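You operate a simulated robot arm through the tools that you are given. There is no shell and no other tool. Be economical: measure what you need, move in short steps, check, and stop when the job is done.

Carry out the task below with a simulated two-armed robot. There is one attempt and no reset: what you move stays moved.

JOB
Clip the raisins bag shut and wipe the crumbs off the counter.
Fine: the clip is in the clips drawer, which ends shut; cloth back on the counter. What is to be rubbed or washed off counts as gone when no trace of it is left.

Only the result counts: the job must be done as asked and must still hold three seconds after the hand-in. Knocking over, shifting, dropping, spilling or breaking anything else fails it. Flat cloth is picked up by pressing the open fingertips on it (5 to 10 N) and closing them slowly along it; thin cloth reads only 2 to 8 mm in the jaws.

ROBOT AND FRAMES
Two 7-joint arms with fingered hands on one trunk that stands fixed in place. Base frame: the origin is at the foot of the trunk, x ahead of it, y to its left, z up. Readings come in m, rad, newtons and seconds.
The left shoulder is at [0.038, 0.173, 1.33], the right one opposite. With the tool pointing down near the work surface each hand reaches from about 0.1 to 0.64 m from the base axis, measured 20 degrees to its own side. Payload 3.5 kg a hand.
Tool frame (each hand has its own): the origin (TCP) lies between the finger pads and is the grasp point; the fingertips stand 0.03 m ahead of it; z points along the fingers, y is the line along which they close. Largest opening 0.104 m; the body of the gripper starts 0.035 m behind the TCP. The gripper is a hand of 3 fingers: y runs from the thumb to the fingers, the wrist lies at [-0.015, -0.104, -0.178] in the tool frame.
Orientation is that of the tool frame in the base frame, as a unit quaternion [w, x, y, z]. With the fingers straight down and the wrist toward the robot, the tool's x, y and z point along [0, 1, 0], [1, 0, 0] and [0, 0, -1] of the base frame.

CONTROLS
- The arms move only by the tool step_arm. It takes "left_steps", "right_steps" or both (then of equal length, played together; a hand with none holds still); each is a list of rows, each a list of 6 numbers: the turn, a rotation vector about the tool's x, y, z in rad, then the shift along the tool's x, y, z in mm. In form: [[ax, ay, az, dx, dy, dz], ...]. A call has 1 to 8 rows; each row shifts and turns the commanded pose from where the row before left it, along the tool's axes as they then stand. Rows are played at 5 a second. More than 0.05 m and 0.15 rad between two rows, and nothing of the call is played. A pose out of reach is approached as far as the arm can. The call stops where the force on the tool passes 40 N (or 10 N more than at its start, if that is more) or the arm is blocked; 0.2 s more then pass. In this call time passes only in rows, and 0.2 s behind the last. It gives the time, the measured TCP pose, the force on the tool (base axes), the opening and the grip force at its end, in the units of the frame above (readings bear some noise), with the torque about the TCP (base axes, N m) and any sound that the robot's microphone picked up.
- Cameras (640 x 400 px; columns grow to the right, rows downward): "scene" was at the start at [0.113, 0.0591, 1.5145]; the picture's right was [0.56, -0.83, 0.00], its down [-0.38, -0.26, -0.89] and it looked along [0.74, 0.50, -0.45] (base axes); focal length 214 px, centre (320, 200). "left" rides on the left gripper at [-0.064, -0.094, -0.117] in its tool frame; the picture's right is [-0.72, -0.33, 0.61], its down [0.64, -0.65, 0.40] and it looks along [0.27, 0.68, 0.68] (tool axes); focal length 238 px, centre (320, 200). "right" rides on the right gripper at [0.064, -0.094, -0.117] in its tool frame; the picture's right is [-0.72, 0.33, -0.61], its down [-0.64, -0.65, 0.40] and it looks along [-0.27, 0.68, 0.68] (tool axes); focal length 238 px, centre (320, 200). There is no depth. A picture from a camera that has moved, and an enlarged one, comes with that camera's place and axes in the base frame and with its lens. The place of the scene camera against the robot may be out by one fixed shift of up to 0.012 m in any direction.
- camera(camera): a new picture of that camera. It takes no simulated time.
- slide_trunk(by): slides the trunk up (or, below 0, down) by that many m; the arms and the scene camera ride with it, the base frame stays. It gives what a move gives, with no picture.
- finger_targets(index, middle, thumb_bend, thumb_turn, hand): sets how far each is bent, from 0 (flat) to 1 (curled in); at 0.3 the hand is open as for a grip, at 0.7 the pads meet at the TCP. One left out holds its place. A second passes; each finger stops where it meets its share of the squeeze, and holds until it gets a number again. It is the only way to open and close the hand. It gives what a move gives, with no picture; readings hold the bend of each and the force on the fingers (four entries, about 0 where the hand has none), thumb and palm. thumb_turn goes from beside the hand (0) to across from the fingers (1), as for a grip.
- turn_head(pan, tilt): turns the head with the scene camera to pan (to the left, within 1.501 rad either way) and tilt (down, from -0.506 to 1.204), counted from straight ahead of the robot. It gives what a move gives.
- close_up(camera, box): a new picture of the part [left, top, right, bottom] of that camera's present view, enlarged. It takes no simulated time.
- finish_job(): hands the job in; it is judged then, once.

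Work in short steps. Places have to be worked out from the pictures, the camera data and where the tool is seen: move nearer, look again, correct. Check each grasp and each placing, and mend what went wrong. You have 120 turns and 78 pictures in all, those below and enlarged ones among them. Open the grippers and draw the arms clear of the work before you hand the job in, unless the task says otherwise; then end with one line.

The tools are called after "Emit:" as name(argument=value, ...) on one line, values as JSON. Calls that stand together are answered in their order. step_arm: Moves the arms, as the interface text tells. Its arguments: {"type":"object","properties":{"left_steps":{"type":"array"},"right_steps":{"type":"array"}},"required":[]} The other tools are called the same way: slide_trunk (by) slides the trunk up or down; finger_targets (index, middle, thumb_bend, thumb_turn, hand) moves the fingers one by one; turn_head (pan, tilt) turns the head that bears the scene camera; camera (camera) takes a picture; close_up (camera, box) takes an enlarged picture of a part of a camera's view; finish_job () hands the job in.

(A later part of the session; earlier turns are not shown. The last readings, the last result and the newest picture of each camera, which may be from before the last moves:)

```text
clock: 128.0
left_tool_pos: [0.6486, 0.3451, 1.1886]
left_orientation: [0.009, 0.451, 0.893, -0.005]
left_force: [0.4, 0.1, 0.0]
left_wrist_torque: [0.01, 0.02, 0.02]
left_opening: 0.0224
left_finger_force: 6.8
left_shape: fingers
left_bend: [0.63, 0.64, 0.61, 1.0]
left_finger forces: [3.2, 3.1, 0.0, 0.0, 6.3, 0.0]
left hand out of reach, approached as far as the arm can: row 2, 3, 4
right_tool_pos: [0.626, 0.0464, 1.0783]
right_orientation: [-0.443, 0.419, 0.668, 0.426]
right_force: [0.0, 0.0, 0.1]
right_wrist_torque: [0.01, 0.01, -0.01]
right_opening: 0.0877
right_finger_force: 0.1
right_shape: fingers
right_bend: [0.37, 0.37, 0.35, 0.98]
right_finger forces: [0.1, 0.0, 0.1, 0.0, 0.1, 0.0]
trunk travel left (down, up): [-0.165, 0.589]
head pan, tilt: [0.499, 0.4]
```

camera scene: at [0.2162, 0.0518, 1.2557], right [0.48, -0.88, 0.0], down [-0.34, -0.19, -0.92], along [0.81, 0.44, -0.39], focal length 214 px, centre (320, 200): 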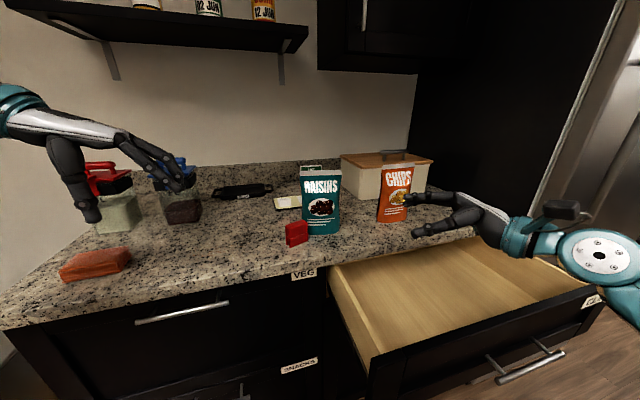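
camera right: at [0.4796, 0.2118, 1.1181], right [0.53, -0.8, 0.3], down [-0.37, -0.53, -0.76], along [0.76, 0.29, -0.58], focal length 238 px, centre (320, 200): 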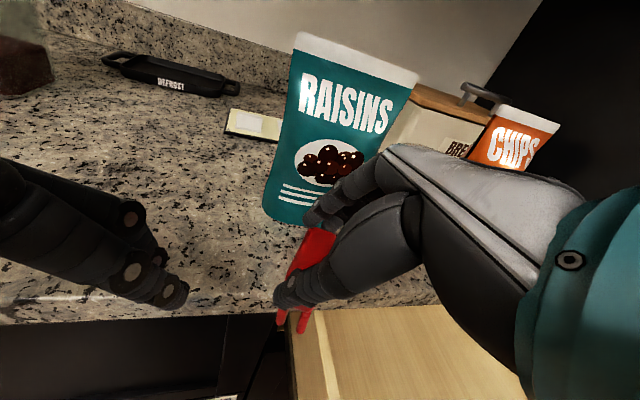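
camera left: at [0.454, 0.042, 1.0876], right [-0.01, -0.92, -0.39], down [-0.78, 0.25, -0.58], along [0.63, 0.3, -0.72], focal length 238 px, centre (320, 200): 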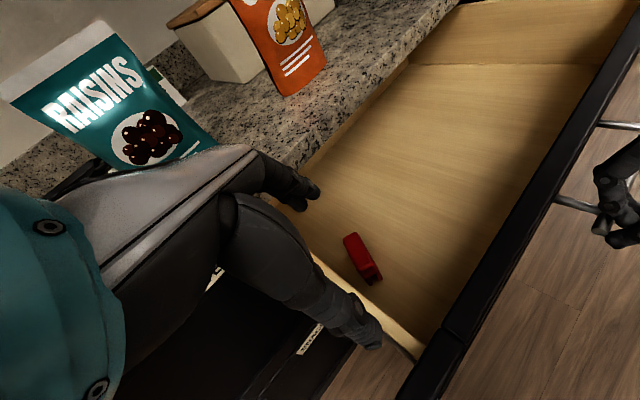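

Out of forward reach at this height. I raise the trunk 0.15 m (hands ride up), then come forward and down again.

Emit:
slide_trunk(by=0.15)

Emit:
step_arm(left_steps=[[0, 0, 0, 0, 0, 40], [0, 0, 0, 0, 0, 40], [0, 0, 0, 0, 0, 40], [0, 0, 0, 0, 0, 20]])

```text
clock: 129.7
left_tool_pos: [0.5783, 0.3451, 1.415]
left_orientation: [0.073, 0.45, 0.89, 0.027]
left_force: [0.1, -0.7, -0.2]
left_wrist_torque: [0.03, 0.04, -0.03]
left_opening: 0.0225
left_finger_force: 6.6
left_shape: fingers
left_bend: [0.63, 0.64, 0.61, 1.0]
left_finger forces: [3.2, 3.0, 0.0, 0.0, 6.3, 0.0]
right_tool_pos: [0.6275, 0.0471, 1.2259]
right_orientation: [-0.444, 0.418, 0.668, 0.427]
right_force: [-0.5, 0.8, -0.2]
right_wrist_torque: [0.02, 0.01, 0.04]
right_opening: 0.088
right_finger_force: 0.0
right_shape: fingers
right_bend: [0.37, 0.37, 0.35, 0.98]
right_finger forces: [0.0, 0.0, 0.0, 0.1, 0.0, 0.0]
trunk travel left (down, up): [-0.315, 0.439]
head pan, tilt: [0.499, 0.4]
```

```text
clock: 130.7
left_tool_pos: [0.5972, 0.3428, 1.2768]
left_orientation: [0.073, 0.45, 0.89, 0.026]
left_force: [0.2, -0.6, -0.7]
left_wrist_torque: [-0.03, 0.0, -0.02]
left_opening: 0.0227
left_finger_force: 5.9
left_shape: fingers
left_bend: [0.63, 0.64, 0.61, 1.0]
left_finger forces: [3.0, 2.8, 0.1, 0.1, 6.3, 0.0]
right_tool_pos: [0.6245, 0.0455, 1.2275]
right_orientation: [-0.443, 0.419, 0.668, 0.427]
right_force: [-0.6, -0.4, 0.6]
right_wrist_torque: [0.01, 0.02, -0.02]
right_opening: 0.0877
right_finger_force: 0.0
right_shape: fingers
right_bend: [0.37, 0.37, 0.35, 0.98]
right_finger forces: [0.0, 0.0, 0.1, 0.0, 0.1, 0.0]
trunk travel left (down, up): [-0.315, 0.439]
head pan, tilt: [0.499, 0.4]
```

The hand tilted a little during the slide. I correct the tilt and move to above the bag's top centre again.

Emit:
step_arm(left_steps=[[0.056, 0.0535, 0, 0, 0, 0], [0.056, 0.0535, 0, 0, 0, 0], [0, 0, 0, -20.6, 20, 19], [0, 0, 0, -20.6, 20, 19], [0, 0, 0, -20.6, 20, 19], [0, 0, 0, -20.6, 20, 19]])

```text
clock: 132.1
left_tool_pos: [0.6453, 0.3358, 1.2446]
left_orientation: [-0.001, 0.452, 0.892, 0.002]
left_force: [0.6, 0.4, -0.4]
left_wrist_torque: [0.01, -0.02, -0.03]
left_opening: 0.0223
left_finger_force: 6.2
left_shape: fingers
left_bend: [0.63, 0.64, 0.61, 1.0]
left_finger forces: [3.3, 2.8, 0.0, 0.0, 6.2, 0.0]
left hand out of reach, approached as far as the arm can: row 4, 5, 6
right_tool_pos: [0.6263, 0.0475, 1.2267]
right_orientation: [-0.443, 0.418, 0.668, 0.428]
right_force: [-0.4, -0.8, -0.4]
right_wrist_torque: [0.0, -0.01, 0.01]
right_opening: 0.0874
right_finger_force: 0.0
right_shape: fingers
right_bend: [0.37, 0.37, 0.35, 0.98]
right_finger forces: [0.0, 0.0, 0.0, 0.0, 0.0, 0.1]
trunk travel left (down, up): [-0.315, 0.439]
head pan, tilt: [0.499, 0.4]
```

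The arm is too short for a vertical hand at the bag's height. With the hand rolled ~40° about its closing axis the wrist comes nearer, so I'll set the clip back on the counter and re-grip it rolled. First back off from the bag and lower the trunk.

Emit:
step_arm(left_steps=[[0, 0, 0, 40, -20, 0], [0, 0, 0, 46, -20, 0]])

Emit:
slide_trunk(by=-0.15)

```text
refused: row 2 steps farther than a row can; nothing moved
```

```text
clock: 133.9
left_tool_pos: [0.6436, 0.3332, 1.0963]
left_orientation: [0.0, 0.452, 0.892, 0.002]
left_force: [-0.7, 0.1, 0.0]
left_wrist_torque: [-0.01, -0.04, -0.02]
left_opening: 0.0223
left_finger_force: 5.7
left_shape: fingers
left_bend: [0.63, 0.64, 0.61, 1.0]
left_finger forces: [3.2, 2.8, 0.0, 0.0, 6.1, 0.1]
right_tool_pos: [0.6259, 0.0466, 1.0786]
right_orientation: [-0.443, 0.418, 0.668, 0.427]
right_force: [-0.2, 0.5, 1.1]
right_wrist_torque: [-0.02, 0.0, 0.0]
right_opening: 0.0878
right_finger_force: 0.0
right_shape: fingers
right_bend: [0.37, 0.37, 0.35, 0.98]
right_finger forces: [0.1, 0.1, 0.1, 0.0, 0.0, 0.1]
trunk travel left (down, up): [-0.165, 0.589]
head pan, tilt: [0.499, 0.4]
```

The slide happened without the retreat, but luckily nothing was touched (no force). I back straight away from the bag now.

Emit:
step_arm(left_steps=[[0, 0, 0, 0, -30, 0], [0, 0, 0, 40, -10, 0], [0, 0, 0, 45, 0, 0], [0, 0, 0, 0, 0, 35], [0, 0, 0, 0, 0, 35], [0, 0, 0, 0, 0, 35]])

```text
clock: 135.3
left_tool_pos: [0.561, 0.3796, 0.9888]
left_orientation: [0.001, 0.452, 0.892, 0.002]
left_force: [0.0, 0.8, -0.7]
left_wrist_torque: [0.02, 0.0, -0.04]
left_opening: 0.0221
left_finger_force: 6.0
left_shape: fingers
left_bend: [0.63, 0.64, 0.61, 1.0]
left_finger forces: [3.1, 2.7, 0.1, 0.0, 5.9, 0.0]
right_tool_pos: [0.6273, 0.0464, 1.0781]
right_orientation: [-0.443, 0.419, 0.668, 0.427]
right_force: [-0.3, 0.3, 0.4]
right_wrist_torque: [-0.02, 0.02, 0.0]
right_opening: 0.0877
right_finger_force: 0.1
right_shape: fingers
right_bend: [0.37, 0.37, 0.35, 0.98]
right_finger forces: [0.0, 0.0, 0.1, 0.0, 0.0, 0.0]
trunk travel left (down, up): [-0.165, 0.589]
head pan, tilt: [0.499, 0.4]
```

Now I lower in small rows until the legs touch (expected at z≈0.973).

Emit:
step_arm(left_steps=[[0, 0, 0, 0, 0, 10], [0, 0, 0, 0, 0, 4], [0, 0, 0, 0, 0, 2]])

```text
clock: 136.1
left_tool_pos: [0.5618, 0.3776, 0.9737]
left_orientation: [0.0, 0.451, 0.892, 0.002]
left_force: [0.0, -0.3, -0.9]
left_wrist_torque: [-0.01, -0.01, 0.02]
left_opening: 0.0222
left_finger_force: 5.7
left_shape: fingers
left_bend: [0.63, 0.64, 0.61, 1.0]
left_finger forces: [3.0, 2.7, 0.0, 0.0, 5.9, 0.1]
right_tool_pos: [0.6267, 0.0466, 1.0768]
right_orientation: [-0.443, 0.418, 0.668, 0.427]
right_force: [0.3, -0.3, 0.1]
right_wrist_torque: [0.0, -0.01, -0.01]
right_opening: 0.0878
right_finger_force: 0.1
right_shape: fingers
right_bend: [0.37, 0.37, 0.35, 0.98]
right_finger forces: [0.0, 0.0, 0.0, 0.0, 0.0, 0.0]
trunk travel left (down, up): [-0.165, 0.589]
head pan, tilt: [0.499, 0.4]
```

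No contact yet; another 2 mm.

Emit:
step_arm(left_steps=[[0, 0, 0, 0, 0, 1.5], [0, 0, 0, 0, 0, 1]])

```text
clock: 136.7
left_tool_pos: [0.5617, 0.3775, 0.9723]
left_orientation: [0.001, 0.451, 0.892, 0.002]
left_force: [0.1, 1.5, 0.5]
left_wrist_torque: [0.01, 0.02, -0.03]
left_opening: 0.0222
left_finger_force: 5.7
left_shape: fingers
left_bend: [0.63, 0.64, 0.61, 1.0]
left_finger forces: [2.9, 2.8, 0.1, 0.0, 6.0, 0.0]
right_tool_pos: [0.6259, 0.0465, 1.0771]
right_orientation: [-0.444, 0.418, 0.668, 0.427]
right_force: [0.2, 0.3, -0.2]
right_wrist_torque: [-0.01, 0.0, 0.01]
right_opening: 0.0875
right_finger_force: 0.0
right_shape: fingers
right_bend: [0.37, 0.37, 0.35, 0.98]
right_finger forces: [0.0, 0.0, 0.1, 0.1, 0.0, 0.1]
trunk travel left (down, up): [-0.165, 0.589]
head pan, tilt: [0.499, 0.4]
```

I lower a last 1.5 mm and release the clip by opening slightly.

Emit:
step_arm(left_steps=[[0, 0, 0, 0, 0, 1.5]])

Emit:
finger_targets(hand="left", index=0.45, middle=0.45, thumb_bend=0.45)

```text
clock: 137.1
left_tool_pos: [0.5618, 0.3789, 0.9714]
left_orientation: [0.001, 0.452, 0.892, 0.001]
left_force: [-0.1, 0.5, 0.8]
left_wrist_torque: [-0.04, 0.0, -0.01]
left_opening: 0.022
left_finger_force: 5.4
left_shape: fingers
left_bend: [0.63, 0.64, 0.61, 1.0]
left_finger forces: [2.9, 3.0, 0.0, 0.0, 5.9, 0.1]
right_tool_pos: [0.6255, 0.0464, 1.0781]
right_orientation: [-0.443, 0.419, 0.668, 0.427]
right_force: [0.8, -0.8, -0.3]
right_wrist_torque: [-0.01, 0.0, 0.02]
right_opening: 0.0875
right_finger_force: 0.1
right_shape: fingers
right_bend: [0.37, 0.37, 0.35, 0.98]
right_finger forces: [0.0, 0.0, 0.0, 0.0, 0.0, 0.0]
trunk travel left (down, up): [-0.165, 0.589]
head pan, tilt: [0.499, 0.4]
```

```text
clock: 138.1
left_tool_pos: [0.5615, 0.3782, 0.9702]
left_orientation: [0.0, 0.452, 0.892, 0.002]
left_force: [-0.3, 0.3, -0.5]
left_wrist_torque: [0.0, 0.0, -0.01]
left_opening: 0.0642
left_finger_force: 0.1
left_shape: fingers
left_bend: [0.45, 0.45, 0.45, 0.99]
left_finger forces: [0.1, 0.0, 0.0, 0.0, 0.0, 0.1]
right_tool_pos: [0.6253, 0.047, 1.0769]
right_orientation: [-0.443, 0.418, 0.668, 0.427]
right_force: [0.1, -0.8, -0.3]
right_wrist_torque: [0.01, -0.01, -0.01]
right_opening: 0.0877
right_finger_force: 0.1
right_shape: fingers
right_bend: [0.37, 0.37, 0.35, 0.98]
right_finger forces: [0.0, 0.0, 0.1, 0.0, 0.1, 0.1]
trunk travel left (down, up): [-0.165, 0.589]
head pan, tilt: [0.499, 0.4]
```

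Released; the clip now stands at (0.568, 0.370). I roll the hand −0.7 rad about its closing axis in place and re-grip.

Emit:
step_arm(left_steps=[[0, -0.14, 0, 0, 0, 0], [0, -0.14, 0, 0, 0, 0], [0, -0.14, 0, 0, 0, 0], [0, -0.14, 0, 0, 0, 0], [0, -0.14, 0, 0, 0, 0], [0, 0, 0, 4.6, 0, 9]])

```text
clock: 139.5
left_tool_pos: [0.5624, 0.3757, 0.9617]
left_orientation: [0.308, 0.424, 0.838, -0.154]
left_force: [0.1, 0.1, 0.0]
left_wrist_torque: [0.0, -0.02, -0.01]
left_opening: 0.0645
left_finger_force: 0.0
left_shape: fingers
left_bend: [0.45, 0.45, 0.45, 0.99]
left_finger forces: [0.0, 0.1, 0.1, 0.1, 0.1, 0.0]
right_tool_pos: [0.6271, 0.0464, 1.076]
right_orientation: [-0.444, 0.419, 0.667, 0.427]
right_force: [-0.1, -0.7, 1.0]
right_wrist_torque: [-0.01, 0.01, 0.01]
right_opening: 0.088
right_finger_force: 0.1
right_shape: fingers
right_bend: [0.37, 0.37, 0.35, 0.98]
right_finger forces: [0.1, 0.1, 0.0, 0.0, 0.0, 0.1]
trunk travel left (down, up): [-0.165, 0.589]
head pan, tilt: [0.499, 0.4]
```

The rolled pose is reached exactly. I close on the clip again.

Emit:
finger_targets(hand="left", index=0.58, middle=0.58, thumb_bend=0.58)

Emit:
finger_targets(hand="left", index=0.69, middle=0.69, thumb_bend=0.68)

```text
clock: 140.5
left_tool_pos: [0.5638, 0.3764, 0.9616]
left_orientation: [0.306, 0.426, 0.837, -0.153]
left_force: [-0.4, -0.6, -0.2]
left_wrist_torque: [0.03, -0.01, -0.01]
left_opening: 0.0344
left_finger_force: 0.1
left_shape: fingers
left_bend: [0.57, 0.57, 0.57, 1.0]
left_finger forces: [0.0, 0.0, 0.1, 0.0, 0.1, 0.0]
right_tool_pos: [0.6261, 0.0466, 1.0767]
right_orientation: [-0.443, 0.418, 0.668, 0.427]
right_force: [-0.7, -0.6, -0.2]
right_wrist_torque: [-0.01, -0.01, 0.01]
right_opening: 0.0874
right_finger_force: 0.0
right_shape: fingers
right_bend: [0.37, 0.37, 0.35, 0.98]
right_finger forces: [0.0, 0.1, 0.0, 0.1, 0.0, 0.1]
trunk travel left (down, up): [-0.165, 0.589]
head pan, tilt: [0.499, 0.4]
```

```text
clock: 141.5
left_tool_pos: [0.565, 0.3766, 0.9602]
left_orientation: [0.305, 0.425, 0.839, -0.153]
left_force: [-0.3, 0.2, -0.1]
left_wrist_torque: [0.0, 0.02, 0.0]
left_opening: 0.0213
left_finger_force: 7.8
left_shape: fingers
left_bend: [0.64, 0.65, 0.61, 1.0]
left_finger forces: [4.2, 3.9, 0.1, 0.0, 7.6, 0.1]
right_tool_pos: [0.6265, 0.0458, 1.0776]
right_orientation: [-0.443, 0.418, 0.667, 0.427]
right_force: [0.8, 0.6, 0.1]
right_wrist_torque: [0.02, 0.01, 0.01]
right_opening: 0.0878
right_finger_force: 0.0
right_shape: fingers
right_bend: [0.37, 0.37, 0.35, 0.98]
right_finger forces: [0.0, 0.0, 0.1, 0.0, 0.0, 0.0]
trunk travel left (down, up): [-0.165, 0.589]
head pan, tilt: [0.499, 0.4]
```

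Firmly gripped. I lift straight up to have the legs about 2 cm above the bag's top, staying left of the bag.

Emit:
step_arm(left_steps=[[0, 0, 0, -27.3, 0, -32.4], [0, 0, 0, -27.3, 0, -32.4], [0, 0, 0, -27.3, 0, -32.4], [0, 0, 0, -27.3, 0, -32.4], [0, 0, 0, -27.3, 0, -32.4]])

```text
clock: 142.7
left_tool_pos: [0.5608, 0.3751, 1.1743]
left_orientation: [0.307, 0.424, 0.838, -0.154]
left_force: [-0.3, -0.5, -0.5]
left_wrist_torque: [0.03, 0.02, 0.0]
left_opening: 0.0209
left_finger_force: 7.5
left_shape: fingers
left_bend: [0.64, 0.65, 0.61, 1.0]
left_finger forces: [3.9, 3.5, 0.0, 0.1, 7.3, 0.1]
right_tool_pos: [0.6268, 0.0468, 1.077]
right_orientation: [-0.444, 0.419, 0.667, 0.427]
right_force: [1.0, -0.5, 1.1]
right_wrist_torque: [-0.01, -0.01, 0.02]
right_opening: 0.0879
right_finger_force: 0.1
right_shape: fingers
right_bend: [0.37, 0.37, 0.35, 0.98]
right_finger forces: [0.1, 0.0, 0.0, 0.0, 0.1, 0.0]
trunk travel left (down, up): [-0.165, 0.589]
head pan, tilt: [0.499, 0.4]
```

No trouble. I move over the bag's top centre.

Emit:
step_arm(left_steps=[[0, 0, 0, -25.4, 22.8, 21.4], [0, 0, 0, -25.4, 22.8, 21.4], [0, 0, 0, -25.4, 22.8, 21.4], [0, 0, 0, -25.4, 22.8, 21.4]])

```text
clock: 143.7
left_tool_pos: [0.7144, 0.3271, 1.1738]
left_orientation: [0.306, 0.425, 0.838, -0.154]
left_force: [-0.2, -0.5, -0.5]
left_wrist_torque: [0.03, 0.0, 0.0]
left_opening: 0.0208
left_finger_force: 7.5
left_shape: fingers
left_bend: [0.64, 0.65, 0.62, 1.0]
left_finger forces: [4.1, 3.6, 0.1, 0.0, 7.4, 0.0]
right_tool_pos: [0.6269, 0.046, 1.0766]
right_orientation: [-0.444, 0.417, 0.668, 0.427]
right_force: [0.9, -0.2, 0.2]
right_wrist_torque: [0.0, 0.03, 0.02]
right_opening: 0.0877
right_finger_force: 0.1
right_shape: fingers
right_bend: [0.37, 0.37, 0.35, 0.98]
right_finger forces: [0.2, 0.0, 0.1, 0.1, 0.0, 0.0]
trunk travel left (down, up): [-0.165, 0.589]
head pan, tilt: [0.499, 0.4]
```

Reached at last. I lower gently, watching where contact begins: ~1.150 would mean a leg sits on the edge, ~1.126 that the edge is inside the slot.

Emit:
step_arm(left_steps=[[0, 0, 0, 3.2, 0, 3.8], [0, 0, 0, 3.2, 0, 3.8], [0, 0, 0, 3.2, 0, 3.8], [0, 0, 0, 3.2, 0, 3.8]])

Emit:
step_arm(left_steps=[[0, 0, 0, 2, 0, 2.3], [0, 0, 0, 2, 0, 2.3]])

```text
clock: 144.7
left_tool_pos: [0.7145, 0.3223, 1.1537]
left_orientation: [0.307, 0.425, 0.837, -0.154]
left_force: [0.1, 0.5, 0.2]
left_wrist_torque: [0.04, 0.01, -0.01]
left_opening: 0.0207
left_finger_force: 8.2
left_shape: fingers
left_bend: [0.64, 0.65, 0.62, 1.0]
left_finger forces: [4.0, 3.6, 0.1, 0.1, 7.3, 0.0]
right_tool_pos: [0.6268, 0.0459, 1.078]
right_orientation: [-0.444, 0.418, 0.668, 0.427]
right_force: [-0.6, 0.4, 0.2]
right_wrist_torque: [0.0, -0.04, 0.0]
right_opening: 0.0879
right_finger_force: 0.2
right_shape: fingers
right_bend: [0.37, 0.37, 0.35, 0.98]
right_finger forces: [0.1, 0.0, 0.1, 0.1, 0.1, 0.0]
trunk travel left (down, up): [-0.165, 0.589]
head pan, tilt: [0.499, 0.4]
```

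```text
clock: 145.3
left_tool_pos: [0.7148, 0.3243, 1.1473]
left_orientation: [0.305, 0.425, 0.838, -0.153]
left_force: [-0.6, 0.3, -0.7]
left_wrist_torque: [-0.01, 0.04, -0.01]
left_opening: 0.0209
left_finger_force: 7.7
left_shape: fingers
left_bend: [0.64, 0.65, 0.62, 1.0]
left_finger forces: [4.1, 3.6, 0.0, 0.0, 7.3, 0.1]
right_tool_pos: [0.6256, 0.0472, 1.0766]
right_orientation: [-0.443, 0.419, 0.668, 0.427]
right_force: [0.1, 0.0, 0.5]
right_wrist_torque: [0.01, -0.02, 0.05]
right_opening: 0.088
right_finger_force: 0.0
right_shape: fingers
right_bend: [0.37, 0.37, 0.35, 0.98]
right_finger forces: [0.0, 0.0, 0.1, 0.1, 0.0, 0.0]
trunk travel left (down, up): [-0.165, 0.589]
head pan, tilt: [0.499, 0.4]
```

No contact at 1.147. I continue in 3 mm rows.

Emit:
step_arm(left_steps=[[0, 0, 0, 2, 0, 2.3], [0, 0, 0, 2, 0, 2.3]])

Emit:
step_arm(left_steps=[[0, 0, 0, 2, 0, 2.3], [0, 0, 0, 2, 0, 2.3]])

```text
clock: 145.9
left_tool_pos: [0.7146, 0.3239, 1.1431]
left_orientation: [0.309, 0.425, 0.837, -0.153]
left_force: [0.5, 1.5, 9.2]
left_wrist_torque: [-0.14, -0.01, -0.03]
left_opening: 0.0205
left_finger_force: 7.7
left_shape: fingers
left_bend: [0.64, 0.66, 0.62, 1.0]
left_finger forces: [4.5, 3.7, 0.0, 0.0, 8.0, 0.0]
right_tool_pos: [0.6249, 0.046, 1.0792]
right_orientation: [-0.443, 0.418, 0.668, 0.428]
right_force: [0.3, -0.1, 0.3]
right_wrist_torque: [0.02, -0.02, -0.01]
right_opening: 0.0879
right_finger_force: 0.0
right_shape: fingers
right_bend: [0.37, 0.37, 0.35, 0.98]
right_finger forces: [0.0, 0.1, 0.0, 0.0, 0.0, 0.0]
trunk travel left (down, up): [-0.165, 0.589]
head pan, tilt: [0.499, 0.4]
```

```text
clock: 146.5
left_tool_pos: [0.7165, 0.3232, 1.1309]
left_orientation: [0.303, 0.424, 0.84, -0.153]
left_force: [0.8, 0.2, 2.6]
left_wrist_torque: [-0.08, 0.03, -0.01]
left_opening: 0.0208
left_finger_force: 8.4
left_shape: fingers
left_bend: [0.64, 0.66, 0.62, 1.0]
left_finger forces: [4.1, 3.7, 0.1, 0.1, 9.7, 0.1]
right_tool_pos: [0.6267, 0.0474, 1.077]
right_orientation: [-0.443, 0.418, 0.668, 0.427]
right_force: [0.1, -0.1, -0.2]
right_wrist_torque: [0.05, -0.03, 0.01]
right_opening: 0.0878
right_finger_force: 0.1
right_shape: fingers
right_bend: [0.37, 0.37, 0.35, 0.98]
right_finger forces: [0.0, 0.1, 0.1, 0.0, 0.0, 0.1]
trunk travel left (down, up): [-0.165, 0.589]
head pan, tilt: [0.499, 0.4]
```

There was a brief 9 N contact, then it slid down to 1.131 – apparently the edge entered the slot. I lower a bit further to seat it.

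Emit:
step_arm(left_steps=[[0, 0, 0, 2, 0, 2.3], [0, 0, 0, 2, 0, 2.3]])

Emit:
close_up(camera="scene", box=[240, 130, 400, 230])

```text
clock: 147.1
left_tool_pos: [0.7144, 0.3224, 1.1309]
left_orientation: [0.308, 0.425, 0.837, -0.153]
left_force: [-0.3, 1.6, 5.9]
left_wrist_torque: [-0.14, 0.05, -0.01]
left_opening: 0.0204
left_finger_force: 10.8
left_shape: fingers
left_bend: [0.64, 0.66, 0.62, 1.0]
left_finger forces: [4.4, 3.5, 0.1, 0.1, 13.0, 0.0]
right_tool_pos: [0.6262, 0.0464, 1.0782]
right_orientation: [-0.443, 0.418, 0.669, 0.427]
right_force: [0.3, 0.5, 0.3]
right_wrist_torque: [-0.02, -0.01, -0.01]
right_opening: 0.0877
right_finger_force: 0.0
right_shape: fingers
right_bend: [0.37, 0.37, 0.35, 0.98]
right_finger forces: [0.1, 0.1, 0.0, 0.0, 0.1, 0.0]
trunk travel left (down, up): [-0.165, 0.589]
head pan, tilt: [0.499, 0.4]
```

```text
4.00 times, centred on (320, 180) of scene
camera zoom: at [0.2156, 0.052, 1.2559], right [0.48, -0.88, 0.0], down [-0.34, -0.19, -0.92], along [0.81, 0.44, -0.39], focal length 858 px, centre (320, 280)
```

zoom: 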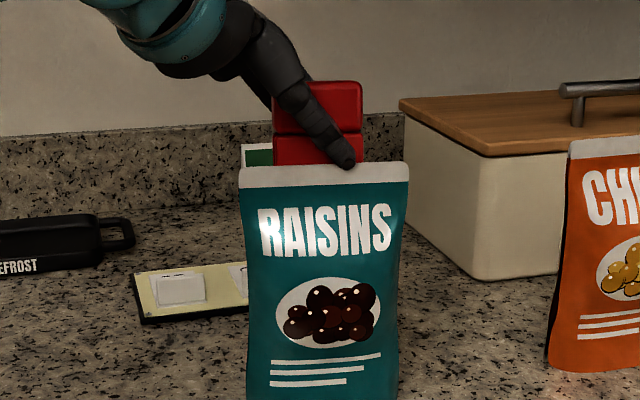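

The picture shows the clip just behind the bag's edge, with the thumb tip resting on the edge. I lift 35 mm, shift 10 mm toward me, and lower again.

Emit:
step_arm(left_steps=[[0, 0, 0, -11, 0, -13.4], [0, 0, 0, -11, 0, -13.4], [0, 0, 0, 0, -10, 0], [0, 0, 0, 4, 0, 4.6], [0, 0, 0, 4, 0, 4.6]])

Emit:
step_arm(left_steps=[[0, 0, 0, 2, 0, 2.3], [0, 0, 0, 2, 0, 2.3]])

```text
clock: 148.3
left_tool_pos: [0.7076, 0.3168, 1.1521]
left_orientation: [0.305, 0.425, 0.838, -0.152]
left_force: [-0.3, 0.6, -0.4]
left_wrist_torque: [-0.01, -0.01, 0.05]
left_opening: 0.0207
left_finger_force: 7.1
left_shape: fingers
left_bend: [0.64, 0.66, 0.62, 1.0]
left_finger forces: [3.8, 3.7, 0.1, 0.1, 7.5, 0.1]
right_tool_pos: [0.6259, 0.0461, 1.0768]
right_orientation: [-0.443, 0.419, 0.668, 0.427]
right_force: [-0.2, -0.3, -0.4]
right_wrist_torque: [-0.02, -0.01, -0.01]
right_opening: 0.0876
right_finger_force: 0.1
right_shape: fingers
right_bend: [0.37, 0.37, 0.35, 0.98]
right_finger forces: [0.0, 0.1, 0.0, 0.0, 0.0, 0.1]
trunk travel left (down, up): [-0.165, 0.589]
head pan, tilt: [0.499, 0.4]
```

```text
clock: 148.9
left_tool_pos: [0.7047, 0.3178, 1.1453]
left_orientation: [0.306, 0.425, 0.838, -0.153]
left_force: [0.5, 0.0, -0.3]
left_wrist_torque: [0.01, -0.03, -0.04]
left_opening: 0.0208
left_finger_force: 7.1
left_shape: fingers
left_bend: [0.64, 0.66, 0.62, 1.0]
left_finger forces: [3.8, 3.7, 0.0, 0.1, 7.5, 0.0]
right_tool_pos: [0.6258, 0.0445, 1.0774]
right_orientation: [-0.444, 0.419, 0.667, 0.427]
right_force: [-0.1, 1.0, 0.1]
right_wrist_torque: [0.01, 0.0, -0.01]
right_opening: 0.0875
right_finger_force: 0.1
right_shape: fingers
right_bend: [0.37, 0.37, 0.35, 0.98]
right_finger forces: [0.0, 0.0, 0.0, 0.0, 0.2, 0.0]
trunk travel left (down, up): [-0.165, 0.589]
head pan, tilt: [0.499, 0.4]
```

Free at 1.145. I continue in 3 mm rows, one check each 6 mm.

Emit:
step_arm(left_steps=[[0, 0, 0, 2, 0, 2.3], [0, 0, 0, 2, 0, 2.3]])

```text
clock: 149.5
left_tool_pos: [0.7063, 0.3186, 1.1391]
left_orientation: [0.306, 0.425, 0.838, -0.153]
left_force: [1.1, 0.5, -0.4]
left_wrist_torque: [0.01, 0.04, 0.0]
left_opening: 0.0207
left_finger_force: 7.8
left_shape: fingers
left_bend: [0.64, 0.66, 0.62, 1.0]
left_finger forces: [3.8, 3.8, 0.0, 0.0, 7.5, 0.0]
right_tool_pos: [0.6263, 0.0461, 1.0767]
right_orientation: [-0.443, 0.419, 0.668, 0.427]
right_force: [-0.2, -0.1, -0.1]
right_wrist_torque: [0.03, 0.02, 0.02]
right_opening: 0.088
right_finger_force: 0.1
right_shape: fingers
right_bend: [0.37, 0.37, 0.35, 0.98]
right_finger forces: [0.0, 0.0, 0.0, 0.0, 0.1, 0.0]
trunk travel left (down, up): [-0.165, 0.589]
head pan, tilt: [0.499, 0.4]
```

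Past the former contact height with no force: the edge is in the slot. I continue to the seat.

Emit:
step_arm(left_steps=[[0, 0, 0, 2, 0, 2.3], [0, 0, 0, 2, 0, 2.3]])

Emit:
step_arm(left_steps=[[0, 0, 0, 2, 0, 2.3], [0, 0, 0, 1.3, 0, 1.5]])

```text
clock: 150.1
left_tool_pos: [0.7067, 0.3186, 1.1323]
left_orientation: [0.306, 0.426, 0.838, -0.153]
left_force: [1.2, 0.4, 0.2]
left_wrist_torque: [0.0, 0.02, 0.0]
left_opening: 0.0206
left_finger_force: 7.5
left_shape: fingers
left_bend: [0.64, 0.66, 0.62, 1.0]
left_finger forces: [3.7, 3.8, 0.1, 0.1, 7.5, 0.1]
right_tool_pos: [0.6267, 0.047, 1.0781]
right_orientation: [-0.444, 0.418, 0.667, 0.427]
right_force: [-0.4, 0.0, -0.5]
right_wrist_torque: [-0.02, 0.03, 0.01]
right_opening: 0.0877
right_finger_force: 0.1
right_shape: fingers
right_bend: [0.37, 0.37, 0.35, 0.98]
right_finger forces: [0.0, 0.0, 0.0, 0.0, 0.0, 0.0]
trunk travel left (down, up): [-0.165, 0.589]
head pan, tilt: [0.499, 0.4]
```

```text
clock: 150.7
left_tool_pos: [0.7054, 0.3187, 1.1273]
left_orientation: [0.306, 0.425, 0.838, -0.153]
left_force: [-0.1, -0.2, -0.5]
left_wrist_torque: [-0.02, -0.02, 0.03]
left_opening: 0.0209
left_finger_force: 7.7
left_shape: fingers
left_bend: [0.64, 0.66, 0.62, 1.0]
left_finger forces: [3.7, 3.6, 0.0, 0.0, 7.6, 0.0]
right_tool_pos: [0.6264, 0.047, 1.0783]
right_orientation: [-0.443, 0.419, 0.667, 0.428]
right_force: [-0.4, -0.3, 0.3]
right_wrist_torque: [0.02, -0.05, 0.01]
right_opening: 0.0879
right_finger_force: 0.0
right_shape: fingers
right_bend: [0.37, 0.37, 0.35, 0.98]
right_finger forces: [0.0, 0.0, 0.0, 0.0, 0.1, 0.1]
trunk travel left (down, up): [-0.165, 0.589]
head pan, tilt: [0.499, 0.4]
```

Still free at 1.127, consistent with the bag edge inside the slot. I go down in small rows to the seat.

Emit:
step_arm(left_steps=[[0, 0, 0, 1.9, 0, 2.3]])

Emit:
step_arm(left_steps=[[0, 0, 0, 1.9, 0, 2.3]])

```text
clock: 151.1
left_tool_pos: [0.7052, 0.3176, 1.1242]
left_orientation: [0.305, 0.425, 0.838, -0.153]
left_force: [-0.1, -0.3, -0.2]
left_wrist_torque: [-0.02, -0.01, -0.02]
left_opening: 0.0208
left_finger_force: 8.1
left_shape: fingers
left_bend: [0.64, 0.66, 0.62, 1.0]
left_finger forces: [3.8, 3.8, 0.0, 0.0, 7.7, 0.0]
right_tool_pos: [0.6259, 0.0467, 1.0781]
right_orientation: [-0.443, 0.419, 0.668, 0.427]
right_force: [0.4, 0.7, -0.8]
right_wrist_torque: [0.0, 0.0, 0.01]
right_opening: 0.0875
right_finger_force: 0.1
right_shape: fingers
right_bend: [0.37, 0.37, 0.35, 0.98]
right_finger forces: [0.0, 0.0, 0.0, 0.0, 0.0, 0.0]
trunk travel left (down, up): [-0.165, 0.589]
head pan, tilt: [0.499, 0.4]
```

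```text
clock: 151.5
left_tool_pos: [0.7069, 0.3188, 1.1208]
left_orientation: [0.305, 0.425, 0.838, -0.154]
left_force: [-1.0, -0.7, -0.3]
left_wrist_torque: [-0.02, 0.0, 0.01]
left_opening: 0.0205
left_finger_force: 7.6
left_shape: fingers
left_bend: [0.64, 0.66, 0.62, 1.0]
left_finger forces: [3.8, 3.6, 0.0, 0.0, 7.7, 0.0]
right_tool_pos: [0.6258, 0.0466, 1.0784]
right_orientation: [-0.443, 0.418, 0.668, 0.427]
right_force: [0.4, 0.5, -0.6]
right_wrist_torque: [0.02, 0.01, -0.01]
right_opening: 0.0876
right_finger_force: 0.0
right_shape: fingers
right_bend: [0.37, 0.37, 0.35, 0.98]
right_finger forces: [0.0, 0.0, 0.0, 0.1, 0.0, 0.0]
trunk travel left (down, up): [-0.165, 0.589]
head pan, tilt: [0.499, 0.4]
```

No contact at 1.121 yet; two more small rows.

Emit:
step_arm(left_steps=[[0, 0, 0, 1.9, 0, 2.3]])

Emit:
step_arm(left_steps=[[0, 0, 0, 1.9, 0, 2.3]])

```text
clock: 151.9
left_tool_pos: [0.7067, 0.3173, 1.1186]
left_orientation: [0.306, 0.425, 0.838, -0.153]
left_force: [-0.2, 0.0, -0.5]
left_wrist_torque: [-0.01, 0.0, -0.01]
left_opening: 0.0208
left_finger_force: 7.4
left_shape: fingers
left_bend: [0.64, 0.66, 0.62, 1.0]
left_finger forces: [3.8, 3.6, 0.0, 0.0, 7.6, 0.1]
right_tool_pos: [0.6264, 0.0474, 1.0773]
right_orientation: [-0.444, 0.418, 0.668, 0.428]
right_force: [0.5, -0.5, 0.2]
right_wrist_torque: [0.04, 0.02, -0.01]
right_opening: 0.0878
right_finger_force: 0.1
right_shape: fingers
right_bend: [0.37, 0.37, 0.35, 0.98]
right_finger forces: [0.0, 0.1, 0.0, 0.0, 0.0, 0.0]
trunk travel left (down, up): [-0.165, 0.589]
head pan, tilt: [0.499, 0.4]
```

```text
clock: 152.3
left_tool_pos: [0.707, 0.3182, 1.1165]
left_orientation: [0.306, 0.424, 0.838, -0.153]
left_force: [0.3, 0.1, -0.5]
left_wrist_torque: [-0.02, -0.01, -0.01]
left_opening: 0.0208
left_finger_force: 7.6
left_shape: fingers
left_bend: [0.64, 0.66, 0.62, 1.0]
left_finger forces: [3.8, 3.6, 0.1, 0.0, 7.5, 0.0]
right_tool_pos: [0.6262, 0.0462, 1.0771]
right_orientation: [-0.443, 0.419, 0.667, 0.427]
right_force: [0.1, -0.8, -0.1]
right_wrist_torque: [0.01, 0.02, -0.01]
right_opening: 0.0877
right_finger_force: 0.1
right_shape: fingers
right_bend: [0.37, 0.37, 0.35, 0.98]
right_finger forces: [0.0, 0.1, 0.0, 0.1, 0.0, 0.0]
trunk travel left (down, up): [-0.165, 0.589]
head pan, tilt: [0.499, 0.4]
```

Still no contact at 1.1165; I go 5 mm more.

Emit:
step_arm(left_steps=[[0, 0, 0, 1.6, 0, 1.9], [0, 0, 0, 1.6, 0, 1.9]])

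```text
clock: 152.9
left_tool_pos: [0.7059, 0.3193, 1.1122]
left_orientation: [0.306, 0.425, 0.838, -0.153]
left_force: [-0.6, -0.7, 2.3]
left_wrist_torque: [-0.02, -0.01, -0.02]
left_opening: 0.0206
left_finger_force: 7.4
left_shape: fingers
left_bend: [0.64, 0.66, 0.62, 1.0]
left_finger forces: [3.7, 3.4, 0.2, 0.0, 7.9, 0.1]
right_tool_pos: [0.6254, 0.0465, 1.0782]
right_orientation: [-0.443, 0.418, 0.668, 0.428]
right_force: [0.1, -0.2, -0.4]
right_wrist_torque: [0.0, 0.02, -0.01]
right_opening: 0.0879
right_finger_force: 0.1
right_shape: fingers
right_bend: [0.37, 0.37, 0.35, 0.98]
right_finger forces: [0.0, 0.0, 0.1, 0.1, 0.0, 0.0]
trunk travel left (down, up): [-0.165, 0.589]
head pan, tilt: [0.499, 0.4]
```

Contact of 2.3 N at 1.112 with balanced finger forces: the clip has seated on the bag's edge. I press a touch more and release.

Emit:
step_arm(left_steps=[[0, 0, 0, 1.0, 0, 1.2]])

Emit:
finger_targets(hand="left", index=0.5, middle=0.5, thumb_bend=0.5)

```text
clock: 153.3
left_tool_pos: [0.7069, 0.3187, 1.1117]
left_orientation: [0.307, 0.425, 0.837, -0.153]
left_force: [0.0, 0.9, 5.4]
left_wrist_torque: [-0.09, -0.07, 0.0]
left_opening: 0.0203
left_finger_force: 7.4
left_shape: fingers
left_bend: [0.65, 0.66, 0.62, 1.0]
left_finger forces: [3.8, 3.4, 0.0, 0.1, 8.3, 0.0]
right_tool_pos: [0.6252, 0.0469, 1.0785]
right_orientation: [-0.444, 0.418, 0.668, 0.427]
right_force: [-0.4, -0.1, -0.7]
right_wrist_torque: [0.0, -0.03, 0.02]
right_opening: 0.0878
right_finger_force: 0.0
right_shape: fingers
right_bend: [0.37, 0.37, 0.35, 0.98]
right_finger forces: [0.0, 0.0, 0.0, 0.0, 0.0, 0.1]
trunk travel left (down, up): [-0.165, 0.589]
head pan, tilt: [0.499, 0.4]
```

```text
clock: 154.3
left_tool_pos: [0.7067, 0.3187, 1.1097]
left_orientation: [0.306, 0.425, 0.838, -0.153]
left_force: [-0.6, -0.1, -0.2]
left_wrist_torque: [0.0, 0.03, -0.03]
left_opening: 0.0515
left_finger_force: 0.0
left_shape: fingers
left_bend: [0.5, 0.5, 0.5, 1.0]
left_finger forces: [0.0, 0.0, 0.0, 0.0, 0.1, 0.0]
right_tool_pos: [0.6255, 0.047, 1.0779]
right_orientation: [-0.443, 0.419, 0.668, 0.426]
right_force: [-0.4, 0.0, -0.4]
right_wrist_torque: [0.0, -0.02, -0.02]
right_opening: 0.0877
right_finger_force: 0.0
right_shape: fingers
right_bend: [0.37, 0.37, 0.35, 0.98]
right_finger forces: [0.0, 0.0, 0.1, 0.0, 0.0, 0.0]
trunk travel left (down, up): [-0.165, 0.589]
head pan, tilt: [0.499, 0.4]
```

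Released with the clip pressed on at 5 N. I withdraw the left hand up and back, starting to unroll it, on the way to the cloth.

Emit:
step_arm(left_steps=[[0, 0, 0, -19, 0, -23], [0, 0, 0, -19, 0, -23], [0, 0, 0, 32, -6, -27], [0, 0, 0, 32, -6, -27], [0, 0, 0, 32, -6, -27], [0, 0, 0, 32, -6, -27], [0, 0.14, 0, 0, 0, 0], [0, 0.14, 0, 0, 0, 0]])

Emit:
finger_targets(hand="left", index=0.3, middle=0.3, thumb_bend=0.3)

```text
clock: 156.1
left_tool_pos: [0.5877, 0.4388, 1.1687]
left_orientation: [0.186, 0.442, 0.873, -0.093]
left_force: [-0.3, 0.0, 0.0]
left_wrist_torque: [0.0, 0.02, 0.04]
left_opening: 0.0513
left_finger_force: 0.2
left_shape: fingers
left_bend: [0.5, 0.5, 0.5, 1.0]
left_finger forces: [0.0, 0.0, 0.0, 0.1, 0.0, 0.1]
right_tool_pos: [0.6273, 0.0466, 1.0778]
right_orientation: [-0.444, 0.418, 0.668, 0.427]
right_force: [0.1, 0.0, -0.3]
right_wrist_torque: [-0.01, 0.01, -0.02]
right_opening: 0.0879
right_finger_force: 0.1
right_shape: fingers
right_bend: [0.37, 0.37, 0.35, 0.98]
right_finger forces: [0.1, 0.0, 0.0, 0.0, 0.0, 0.0]
trunk travel left (down, up): [-0.165, 0.589]
head pan, tilt: [0.499, 0.4]
```

```text
clock: 157.1
left_tool_pos: [0.5881, 0.44, 1.169]
left_orientation: [0.186, 0.442, 0.873, -0.093]
left_force: [-0.4, -0.8, 0.9]
left_wrist_torque: [0.0, 0.01, 0.02]
left_opening: 0.1026
left_finger_force: 0.0
left_shape: fingers
left_bend: [0.3, 0.3, 0.3, 0.98]
left_finger forces: [0.1, 0.0, 0.1, 0.0, 0.0, 0.0]
right_tool_pos: [0.6261, 0.0468, 1.078]
right_orientation: [-0.444, 0.419, 0.667, 0.427]
right_force: [0.1, -0.4, -0.1]
right_wrist_torque: [0.0, 0.0, -0.02]
right_opening: 0.0875
right_finger_force: 0.0
right_shape: fingers
right_bend: [0.37, 0.37, 0.35, 0.98]
right_finger forces: [0.0, 0.1, 0.0, 0.0, 0.1, 0.0]
trunk travel left (down, up): [-0.165, 0.589]
head pan, tilt: [0.499, 0.4]
```

I finish unrolling, set heading 45°, and travel over to the cloth.

Emit:
step_arm(left_steps=[[0, 0.14, 0, 0, 0, 0], [0, 0.14, 0, 0, 0, 0], [0, 0.145, 0, 0, 0, 0], [0, 0, -0.148, 0, 0, 0], [0, 0, 0, 44.6, -2.8, 10], [0, 0, 0, 44.6, -2.8, 10], [0, 0, 0, 44.6, -2.8, 10], [0, 0, 0, 44.6, -2.8, 10]])

Emit:
step_arm(left_steps=[[0, 0, 0, 44.6, -2.8, 10], [0, 0, 0, 44.6, -2.8, 10], [0, 0, 0, 44.6, -2.8, 10], [0, 0, 0, 44.6, -2.8, 10]])

```text
clock: 158.9
left_tool_pos: [0.4538, 0.5587, 1.13]
left_orientation: [-0.002, 0.384, 0.923, 0.002]
left_force: [-0.5, 0.0, 0.9]
left_wrist_torque: [-0.04, -0.04, 0.02]
left_opening: 0.1025
left_finger_force: 0.1
left_shape: fingers
left_bend: [0.3, 0.3, 0.3, 0.98]
left_finger forces: [0.1, 0.0, 0.1, 0.0, 0.0, 0.0]
right_tool_pos: [0.6252, 0.0464, 1.0774]
right_orientation: [-0.444, 0.419, 0.668, 0.427]
right_force: [-0.3, -0.3, -0.8]
right_wrist_torque: [-0.02, -0.01, -0.01]
right_opening: 0.0875
right_finger_force: 0.1
right_shape: fingers
right_bend: [0.37, 0.37, 0.35, 0.98]
right_finger forces: [0.0, 0.1, 0.1, 0.0, 0.0, 0.0]
trunk travel left (down, up): [-0.165, 0.589]
head pan, tilt: [0.499, 0.4]
```

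```text
clock: 159.9
left_tool_pos: [0.3198, 0.6767, 1.0909]
left_orientation: [-0.002, 0.385, 0.923, 0.003]
left_force: [-0.4, -0.3, 0.1]
left_wrist_torque: [-0.03, -0.05, 0.04]
left_opening: 0.1029
left_finger_force: 0.1
left_shape: fingers
left_bend: [0.3, 0.3, 0.3, 0.98]
left_finger forces: [0.0, 0.0, 0.0, 0.0, 0.1, 0.0]
right_tool_pos: [0.6253, 0.0462, 1.0784]
right_orientation: [-0.442, 0.418, 0.668, 0.428]
right_force: [0.0, -0.6, 0.5]
right_wrist_torque: [0.02, 0.04, -0.05]
right_opening: 0.0878
right_finger_force: 0.1
right_shape: fingers
right_bend: [0.37, 0.37, 0.35, 0.98]
right_finger forces: [0.0, 0.1, 0.0, 0.1, 0.0, 0.0]
trunk travel left (down, up): [-0.165, 0.589]
head pan, tilt: [0.499, 0.4]
```

I line up (5 mm back) and lower over the cloth so the fingers straddle its short side.

Emit:
step_arm(left_steps=[[0, 0, 0, 0, -5, 35], [0, 0, 0, 0, 0, 35], [0, 0, 0, 0, 0, 30], [0, 0, 0, 0, 0, 20], [0, 0, 0, 0, 0, 17]])

Emit:
finger_targets(hand="left", index=0.42, middle=0.42, thumb_bend=0.42)

```text
clock: 161.1
left_tool_pos: [0.3172, 0.6735, 0.9542]
left_orientation: [-0.001, 0.384, 0.923, 0.004]
left_force: [-0.6, 0.0, -0.2]
left_wrist_torque: [0.0, -0.02, 0.0]
left_opening: 0.1029
left_finger_force: 0.1
left_shape: fingers
left_bend: [0.3, 0.3, 0.3, 0.98]
left_finger forces: [0.0, 0.1, 0.0, 0.0, 0.1, 0.0]
right_tool_pos: [0.6259, 0.0458, 1.0779]
right_orientation: [-0.444, 0.418, 0.668, 0.426]
right_force: [0.4, -0.1, 0.8]
right_wrist_torque: [-0.03, 0.0, 0.0]
right_opening: 0.0875
right_finger_force: 0.1
right_shape: fingers
right_bend: [0.37, 0.37, 0.35, 0.98]
right_finger forces: [0.1, 0.1, 0.0, 0.0, 0.0, 0.1]
trunk travel left (down, up): [-0.165, 0.589]
head pan, tilt: [0.499, 0.4]
```

```text
clock: 162.1
left_tool_pos: [0.3173, 0.6736, 0.9552]
left_orientation: [-0.002, 0.384, 0.923, 0.003]
left_force: [-0.8, -0.6, 0.1]
left_wrist_torque: [0.01, -0.02, -0.01]
left_opening: 0.0737
left_finger_force: 0.1
left_shape: fingers
left_bend: [0.42, 0.42, 0.41, 0.99]
left_finger forces: [0.2, 0.0, 0.0, 0.0, 0.4, 0.0]
right_tool_pos: [0.6258, 0.0471, 1.0775]
right_orientation: [-0.443, 0.419, 0.668, 0.427]
right_force: [-0.5, 0.3, 0.2]
right_wrist_torque: [0.02, -0.01, 0.0]
right_opening: 0.0877
right_finger_force: 0.1
right_shape: fingers
right_bend: [0.37, 0.37, 0.35, 0.98]
right_finger forces: [0.1, 0.1, 0.1, 0.0, 0.0, 0.0]
trunk travel left (down, up): [-0.165, 0.589]
head pan, tilt: [0.499, 0.4]
```

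The fingers just touch the cloth on both sides at 74 mm. I close further for a firm hold.

Emit:
finger_targets(hand="left", index=0.5, middle=0.5, thumb_bend=0.5)

Emit:
step_arm(left_steps=[[0, 0, 0, 0, 0, -6]])

```text
clock: 163.1
left_tool_pos: [0.3174, 0.6735, 0.9546]
left_orientation: [-0.002, 0.385, 0.923, 0.003]
left_force: [0.8, 1.4, 3.4]
left_wrist_torque: [0.17, -0.11, -0.03]
left_opening: 0.0661
left_finger_force: 9.8
left_shape: fingers
left_bend: [0.45, 0.47, 0.45, 1.0]
left_finger forces: [6.4, 5.2, 0.0, 0.0, 7.6, 0.1]
right_tool_pos: [0.6269, 0.0464, 1.078]
right_orientation: [-0.444, 0.418, 0.667, 0.427]
right_force: [0.8, 0.4, 0.6]
right_wrist_torque: [0.05, -0.03, 0.02]
right_opening: 0.0877
right_finger_force: 0.0
right_shape: fingers
right_bend: [0.37, 0.37, 0.35, 0.98]
right_finger forces: [0.0, 0.0, 0.1, 0.1, 0.0, 0.0]
trunk travel left (down, up): [-0.165, 0.589]
head pan, tilt: [0.499, 0.4]
```

```text
clock: 163.5
left_tool_pos: [0.317, 0.6729, 0.9609]
left_orientation: [-0.003, 0.384, 0.923, 0.003]
left_force: [0.3, -0.2, -0.5]
left_wrist_torque: [0.01, -0.03, 0.04]
left_opening: 0.0662
left_finger_force: 7.8
left_shape: fingers
left_bend: [0.45, 0.48, 0.45, 1.0]
left_finger forces: [6.1, 1.9, 0.0, 0.0, 8.2, 0.1]
right_tool_pos: [0.6269, 0.0463, 1.0772]
right_orientation: [-0.443, 0.418, 0.668, 0.427]
right_force: [0.9, -0.4, -0.8]
right_wrist_torque: [-0.03, -0.01, 0.0]
right_opening: 0.0877
right_finger_force: 0.0
right_shape: fingers
right_bend: [0.37, 0.37, 0.35, 0.98]
right_finger forces: [0.0, 0.0, 0.1, 0.1, 0.0, 0.1]
trunk travel left (down, up): [-0.165, 0.589]
head pan, tilt: [0.499, 0.4]
```

The cloth is held and lifts. The crumbs lie straight along the counter from here, so I press the cloth down lightly and wipe along that line.

Emit:
step_arm(left_steps=[[0, 0, 0, 0, 0, 9], [0, 0, 0, -46, 0, 0], [0, 0, 0, -46, 0, 0], [0, 0, 0, -46, 0, 0]])

```text
clock: 164.5
left_tool_pos: [0.411, 0.574, 0.9533]
left_orientation: [0.0, 0.383, 0.924, 0.007]
left_force: [-4.9, 8.9, 28.1]
left_wrist_torque: [0.84, -0.34, 0.3]
left_opening: 0.0658
left_finger_force: 19.7
left_shape: fingers
left_bend: [0.45, 0.46, 0.46, 1.0]
left_finger forces: [7.6, 23.3, 0.0, 0.1, 7.7, 0.0]
right_tool_pos: [0.624, 0.046, 1.0801]
right_orientation: [-0.442, 0.418, 0.668, 0.428]
right_force: [-0.6, -0.7, 0.4]
right_wrist_torque: [-0.02, 0.01, 0.0]
right_opening: 0.0874
right_finger_force: 0.0
right_shape: fingers
right_bend: [0.37, 0.37, 0.35, 0.98]
right_finger forces: [0.0, 0.0, 0.0, 0.0, 0.0, 0.1]
trunk travel left (down, up): [-0.165, 0.589]
head pan, tilt: [0.499, 0.4]
```

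Contact is 28 N, a bit high; I ease up 2 mm and stroke across the crumb area.

Emit:
step_arm(left_steps=[[0, 0, 0, -20, 0, -2], [0, 0, 0, -30, 0, 0], [0, 0, 0, -30, 0, 0], [0, 0, 0, -30, 0, 0], [0, 0, 0, -30, 0, 0], [0, 0, 0, -30, 0, 0], [0, 0, 0, -30, 0, 0]])

```text
clock: 166.1
left_tool_pos: [0.5515, 0.4339, 0.9535]
left_orientation: [0.0, 0.384, 0.923, 0.005]
left_force: [-3.3, 7.7, 24.2]
left_wrist_torque: [0.86, -0.29, 0.24]
left_opening: 0.0659
left_finger_force: 18.2
left_shape: fingers
left_bend: [0.45, 0.46, 0.46, 1.0]
left_finger forces: [6.5, 22.9, 0.0, 0.0, 7.8, 0.0]
right_tool_pos: [0.6244, 0.0463, 1.079]
right_orientation: [-0.442, 0.418, 0.668, 0.429]
right_force: [0.8, 0.2, -1.1]
right_wrist_torque: [0.02, -0.02, -0.03]
right_opening: 0.0879
right_finger_force: 0.0
right_shape: fingers
right_bend: [0.37, 0.37, 0.35, 0.98]
right_finger forces: [0.1, 0.1, 0.0, 0.0, 0.0, 0.1]
trunk travel left (down, up): [-0.165, 0.589]
head pan, tilt: [0.499, 0.4]
```

First stroke done. I shift 28 mm inward and stroke back.

Emit:
step_arm(left_steps=[[0, 0, 0, 0, 28, -1], [0, 0, 0, 30, 0, 0], [0, 0, 0, 30, 0, 0], [0, 0, 0, 30, 0, 0], [0, 0, 0, 30, 0, 0], [0, 0, 0, 30, 0, 0], [0, 0, 0, 30, 0, 0], [0, 0, 0, 20, -28, 0]])

Emit:
step_arm(left_steps=[[0, 0, 0, 0, -28, 0], [0, 0, 0, -30, 0, 0], [0, 0, 0, -30, 0, 0], [0, 0, 0, -30, 0, 0], [0, 0, 0, -30, 0, 0], [0, 0, 0, -30, 0, 0], [0, 0, 0, -30, 0, 0], [0, 0, 0, -10, 14, 0]])

```text
clock: 167.9
left_tool_pos: [0.4131, 0.5784, 0.9546]
left_orientation: [-0.002, 0.385, 0.923, 0.006]
left_force: [4.8, 0.9, 14.9]
left_wrist_torque: [0.59, -0.48, -0.15]
left_opening: 0.0655
left_finger_force: 14.7
left_shape: fingers
left_bend: [0.45, 0.45, 0.46, 1.0]
left_finger forces: [7.1, 15.4, 0.0, 0.0, 7.2, 0.1]
right_tool_pos: [0.6255, 0.0453, 1.0778]
right_orientation: [-0.444, 0.417, 0.667, 0.429]
right_force: [-0.2, -0.3, -0.8]
right_wrist_torque: [0.0, -0.03, 0.02]
right_opening: 0.0878
right_finger_force: 0.1
right_shape: fingers
right_bend: [0.37, 0.37, 0.35, 0.98]
right_finger forces: [0.1, 0.0, 0.0, 0.1, 0.0, 0.0]
trunk travel left (down, up): [-0.165, 0.589]
head pan, tilt: [0.499, 0.4]
```

```text
clock: 169.7
left_tool_pos: [0.536, 0.4327, 0.9527]
left_orientation: [-0.001, 0.385, 0.923, 0.003]
left_force: [-4.8, -1.0, 14.5]
left_wrist_torque: [0.43, -0.11, 0.14]
left_opening: 0.0658
left_finger_force: 16.6
left_shape: fingers
left_bend: [0.47, 0.48, 0.45, 0.99]
left_finger forces: [4.2, 18.5, 0.0, 0.0, 10.8, 0.1]
right_tool_pos: [0.624, 0.0459, 1.0774]
right_orientation: [-0.443, 0.418, 0.668, 0.428]
right_force: [0.5, -0.2, -0.1]
right_wrist_torque: [0.0, 0.0, 0.03]
right_opening: 0.0877
right_finger_force: 0.1
right_shape: fingers
right_bend: [0.37, 0.37, 0.35, 0.98]
right_finger forces: [0.0, 0.1, 0.0, 0.0, 0.1, 0.0]
trunk travel left (down, up): [-0.165, 0.589]
head pan, tilt: [0.499, 0.4]
```

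Three strokes cover the whole streak. I make one more pass back along the middle, dragging the cloth to its original place; meanwhile the right hand retreats toward the front of the drawer.

Emit:
step_arm(left_steps=[[0, 0, 0, 20, 14, 0], [0, 0, 0, 35, 0, 0], [0, 0, 0, 35, 0, 0], [0, 0, 0, 35, 0, 0], [0, 0, 0, 35, 0, 0], [0, 0, 0, 45, 0, 0], [0, 0, 0, 45, 0, 0], [0, 0, 0, 45, 0, 0]], right_steps=[[0, 0, 0, -8.9, -30.9, -30.9], [0, 0, 0, -8.9, -30.9, -30.9], [0, 0, 0, -8.9, -30.9, -30.9], [0, 0, 0, -8.9, -30.9, -30.9], [0, 0, 0, -8.9, -30.9, -30.9], [0, 0, 0, -8.9, -30.9, -30.9], [0, 0, 0, -8.9, -30.9, -30.9], [0, 0, 0, -8.9, -30.9, -30.9]])

Emit:
close_up(camera="scene", box=[120, 140, 380, 302])

```text
clock: 171.5
left_tool_pos: [0.3379, 0.6519, 0.9532]
left_orientation: [-0.002, 0.384, 0.923, 0.002]
left_force: [-1.1, -1.1, 4.1]
left_wrist_torque: [0.11, -0.02, -0.01]
left_opening: 0.0654
left_finger_force: 10.4
left_shape: fingers
left_bend: [0.46, 0.48, 0.45, 1.0]
left_finger forces: [5.4, 6.7, 0.1, 0.1, 8.7, 0.1]
right_tool_pos: [0.471, -0.2724, 1.0189]
right_orientation: [-0.443, 0.418, 0.668, 0.428]
right_force: [-0.1, 0.3, 0.5]
right_wrist_torque: [-0.01, -0.01, 0.0]
right_opening: 0.0877
right_finger_force: 0.1
right_shape: fingers
right_bend: [0.37, 0.37, 0.35, 0.98]
right_finger forces: [0.0, 0.0, 0.0, 0.0, 0.1, 0.0]
trunk travel left (down, up): [-0.165, 0.589]
head pan, tilt: [0.499, 0.4]
```

```text
2.46 times, centred on (250, 221) of scene
camera zoom: at [0.2162, 0.0518, 1.2557], right [0.48, -0.88, 0.0], down [-0.34, -0.19, -0.92], along [0.81, 0.44, -0.39], focal length 528 px, centre (492, 148)
```

zoom: 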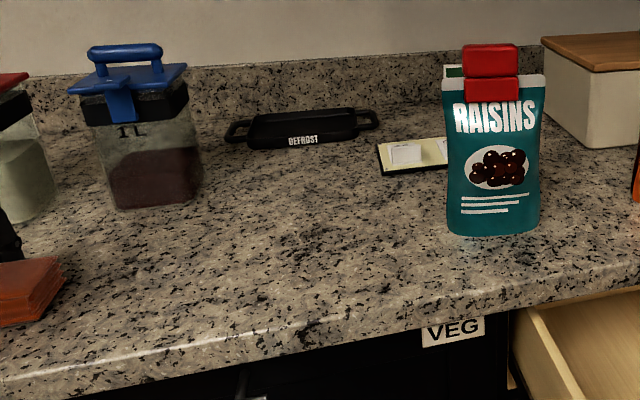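

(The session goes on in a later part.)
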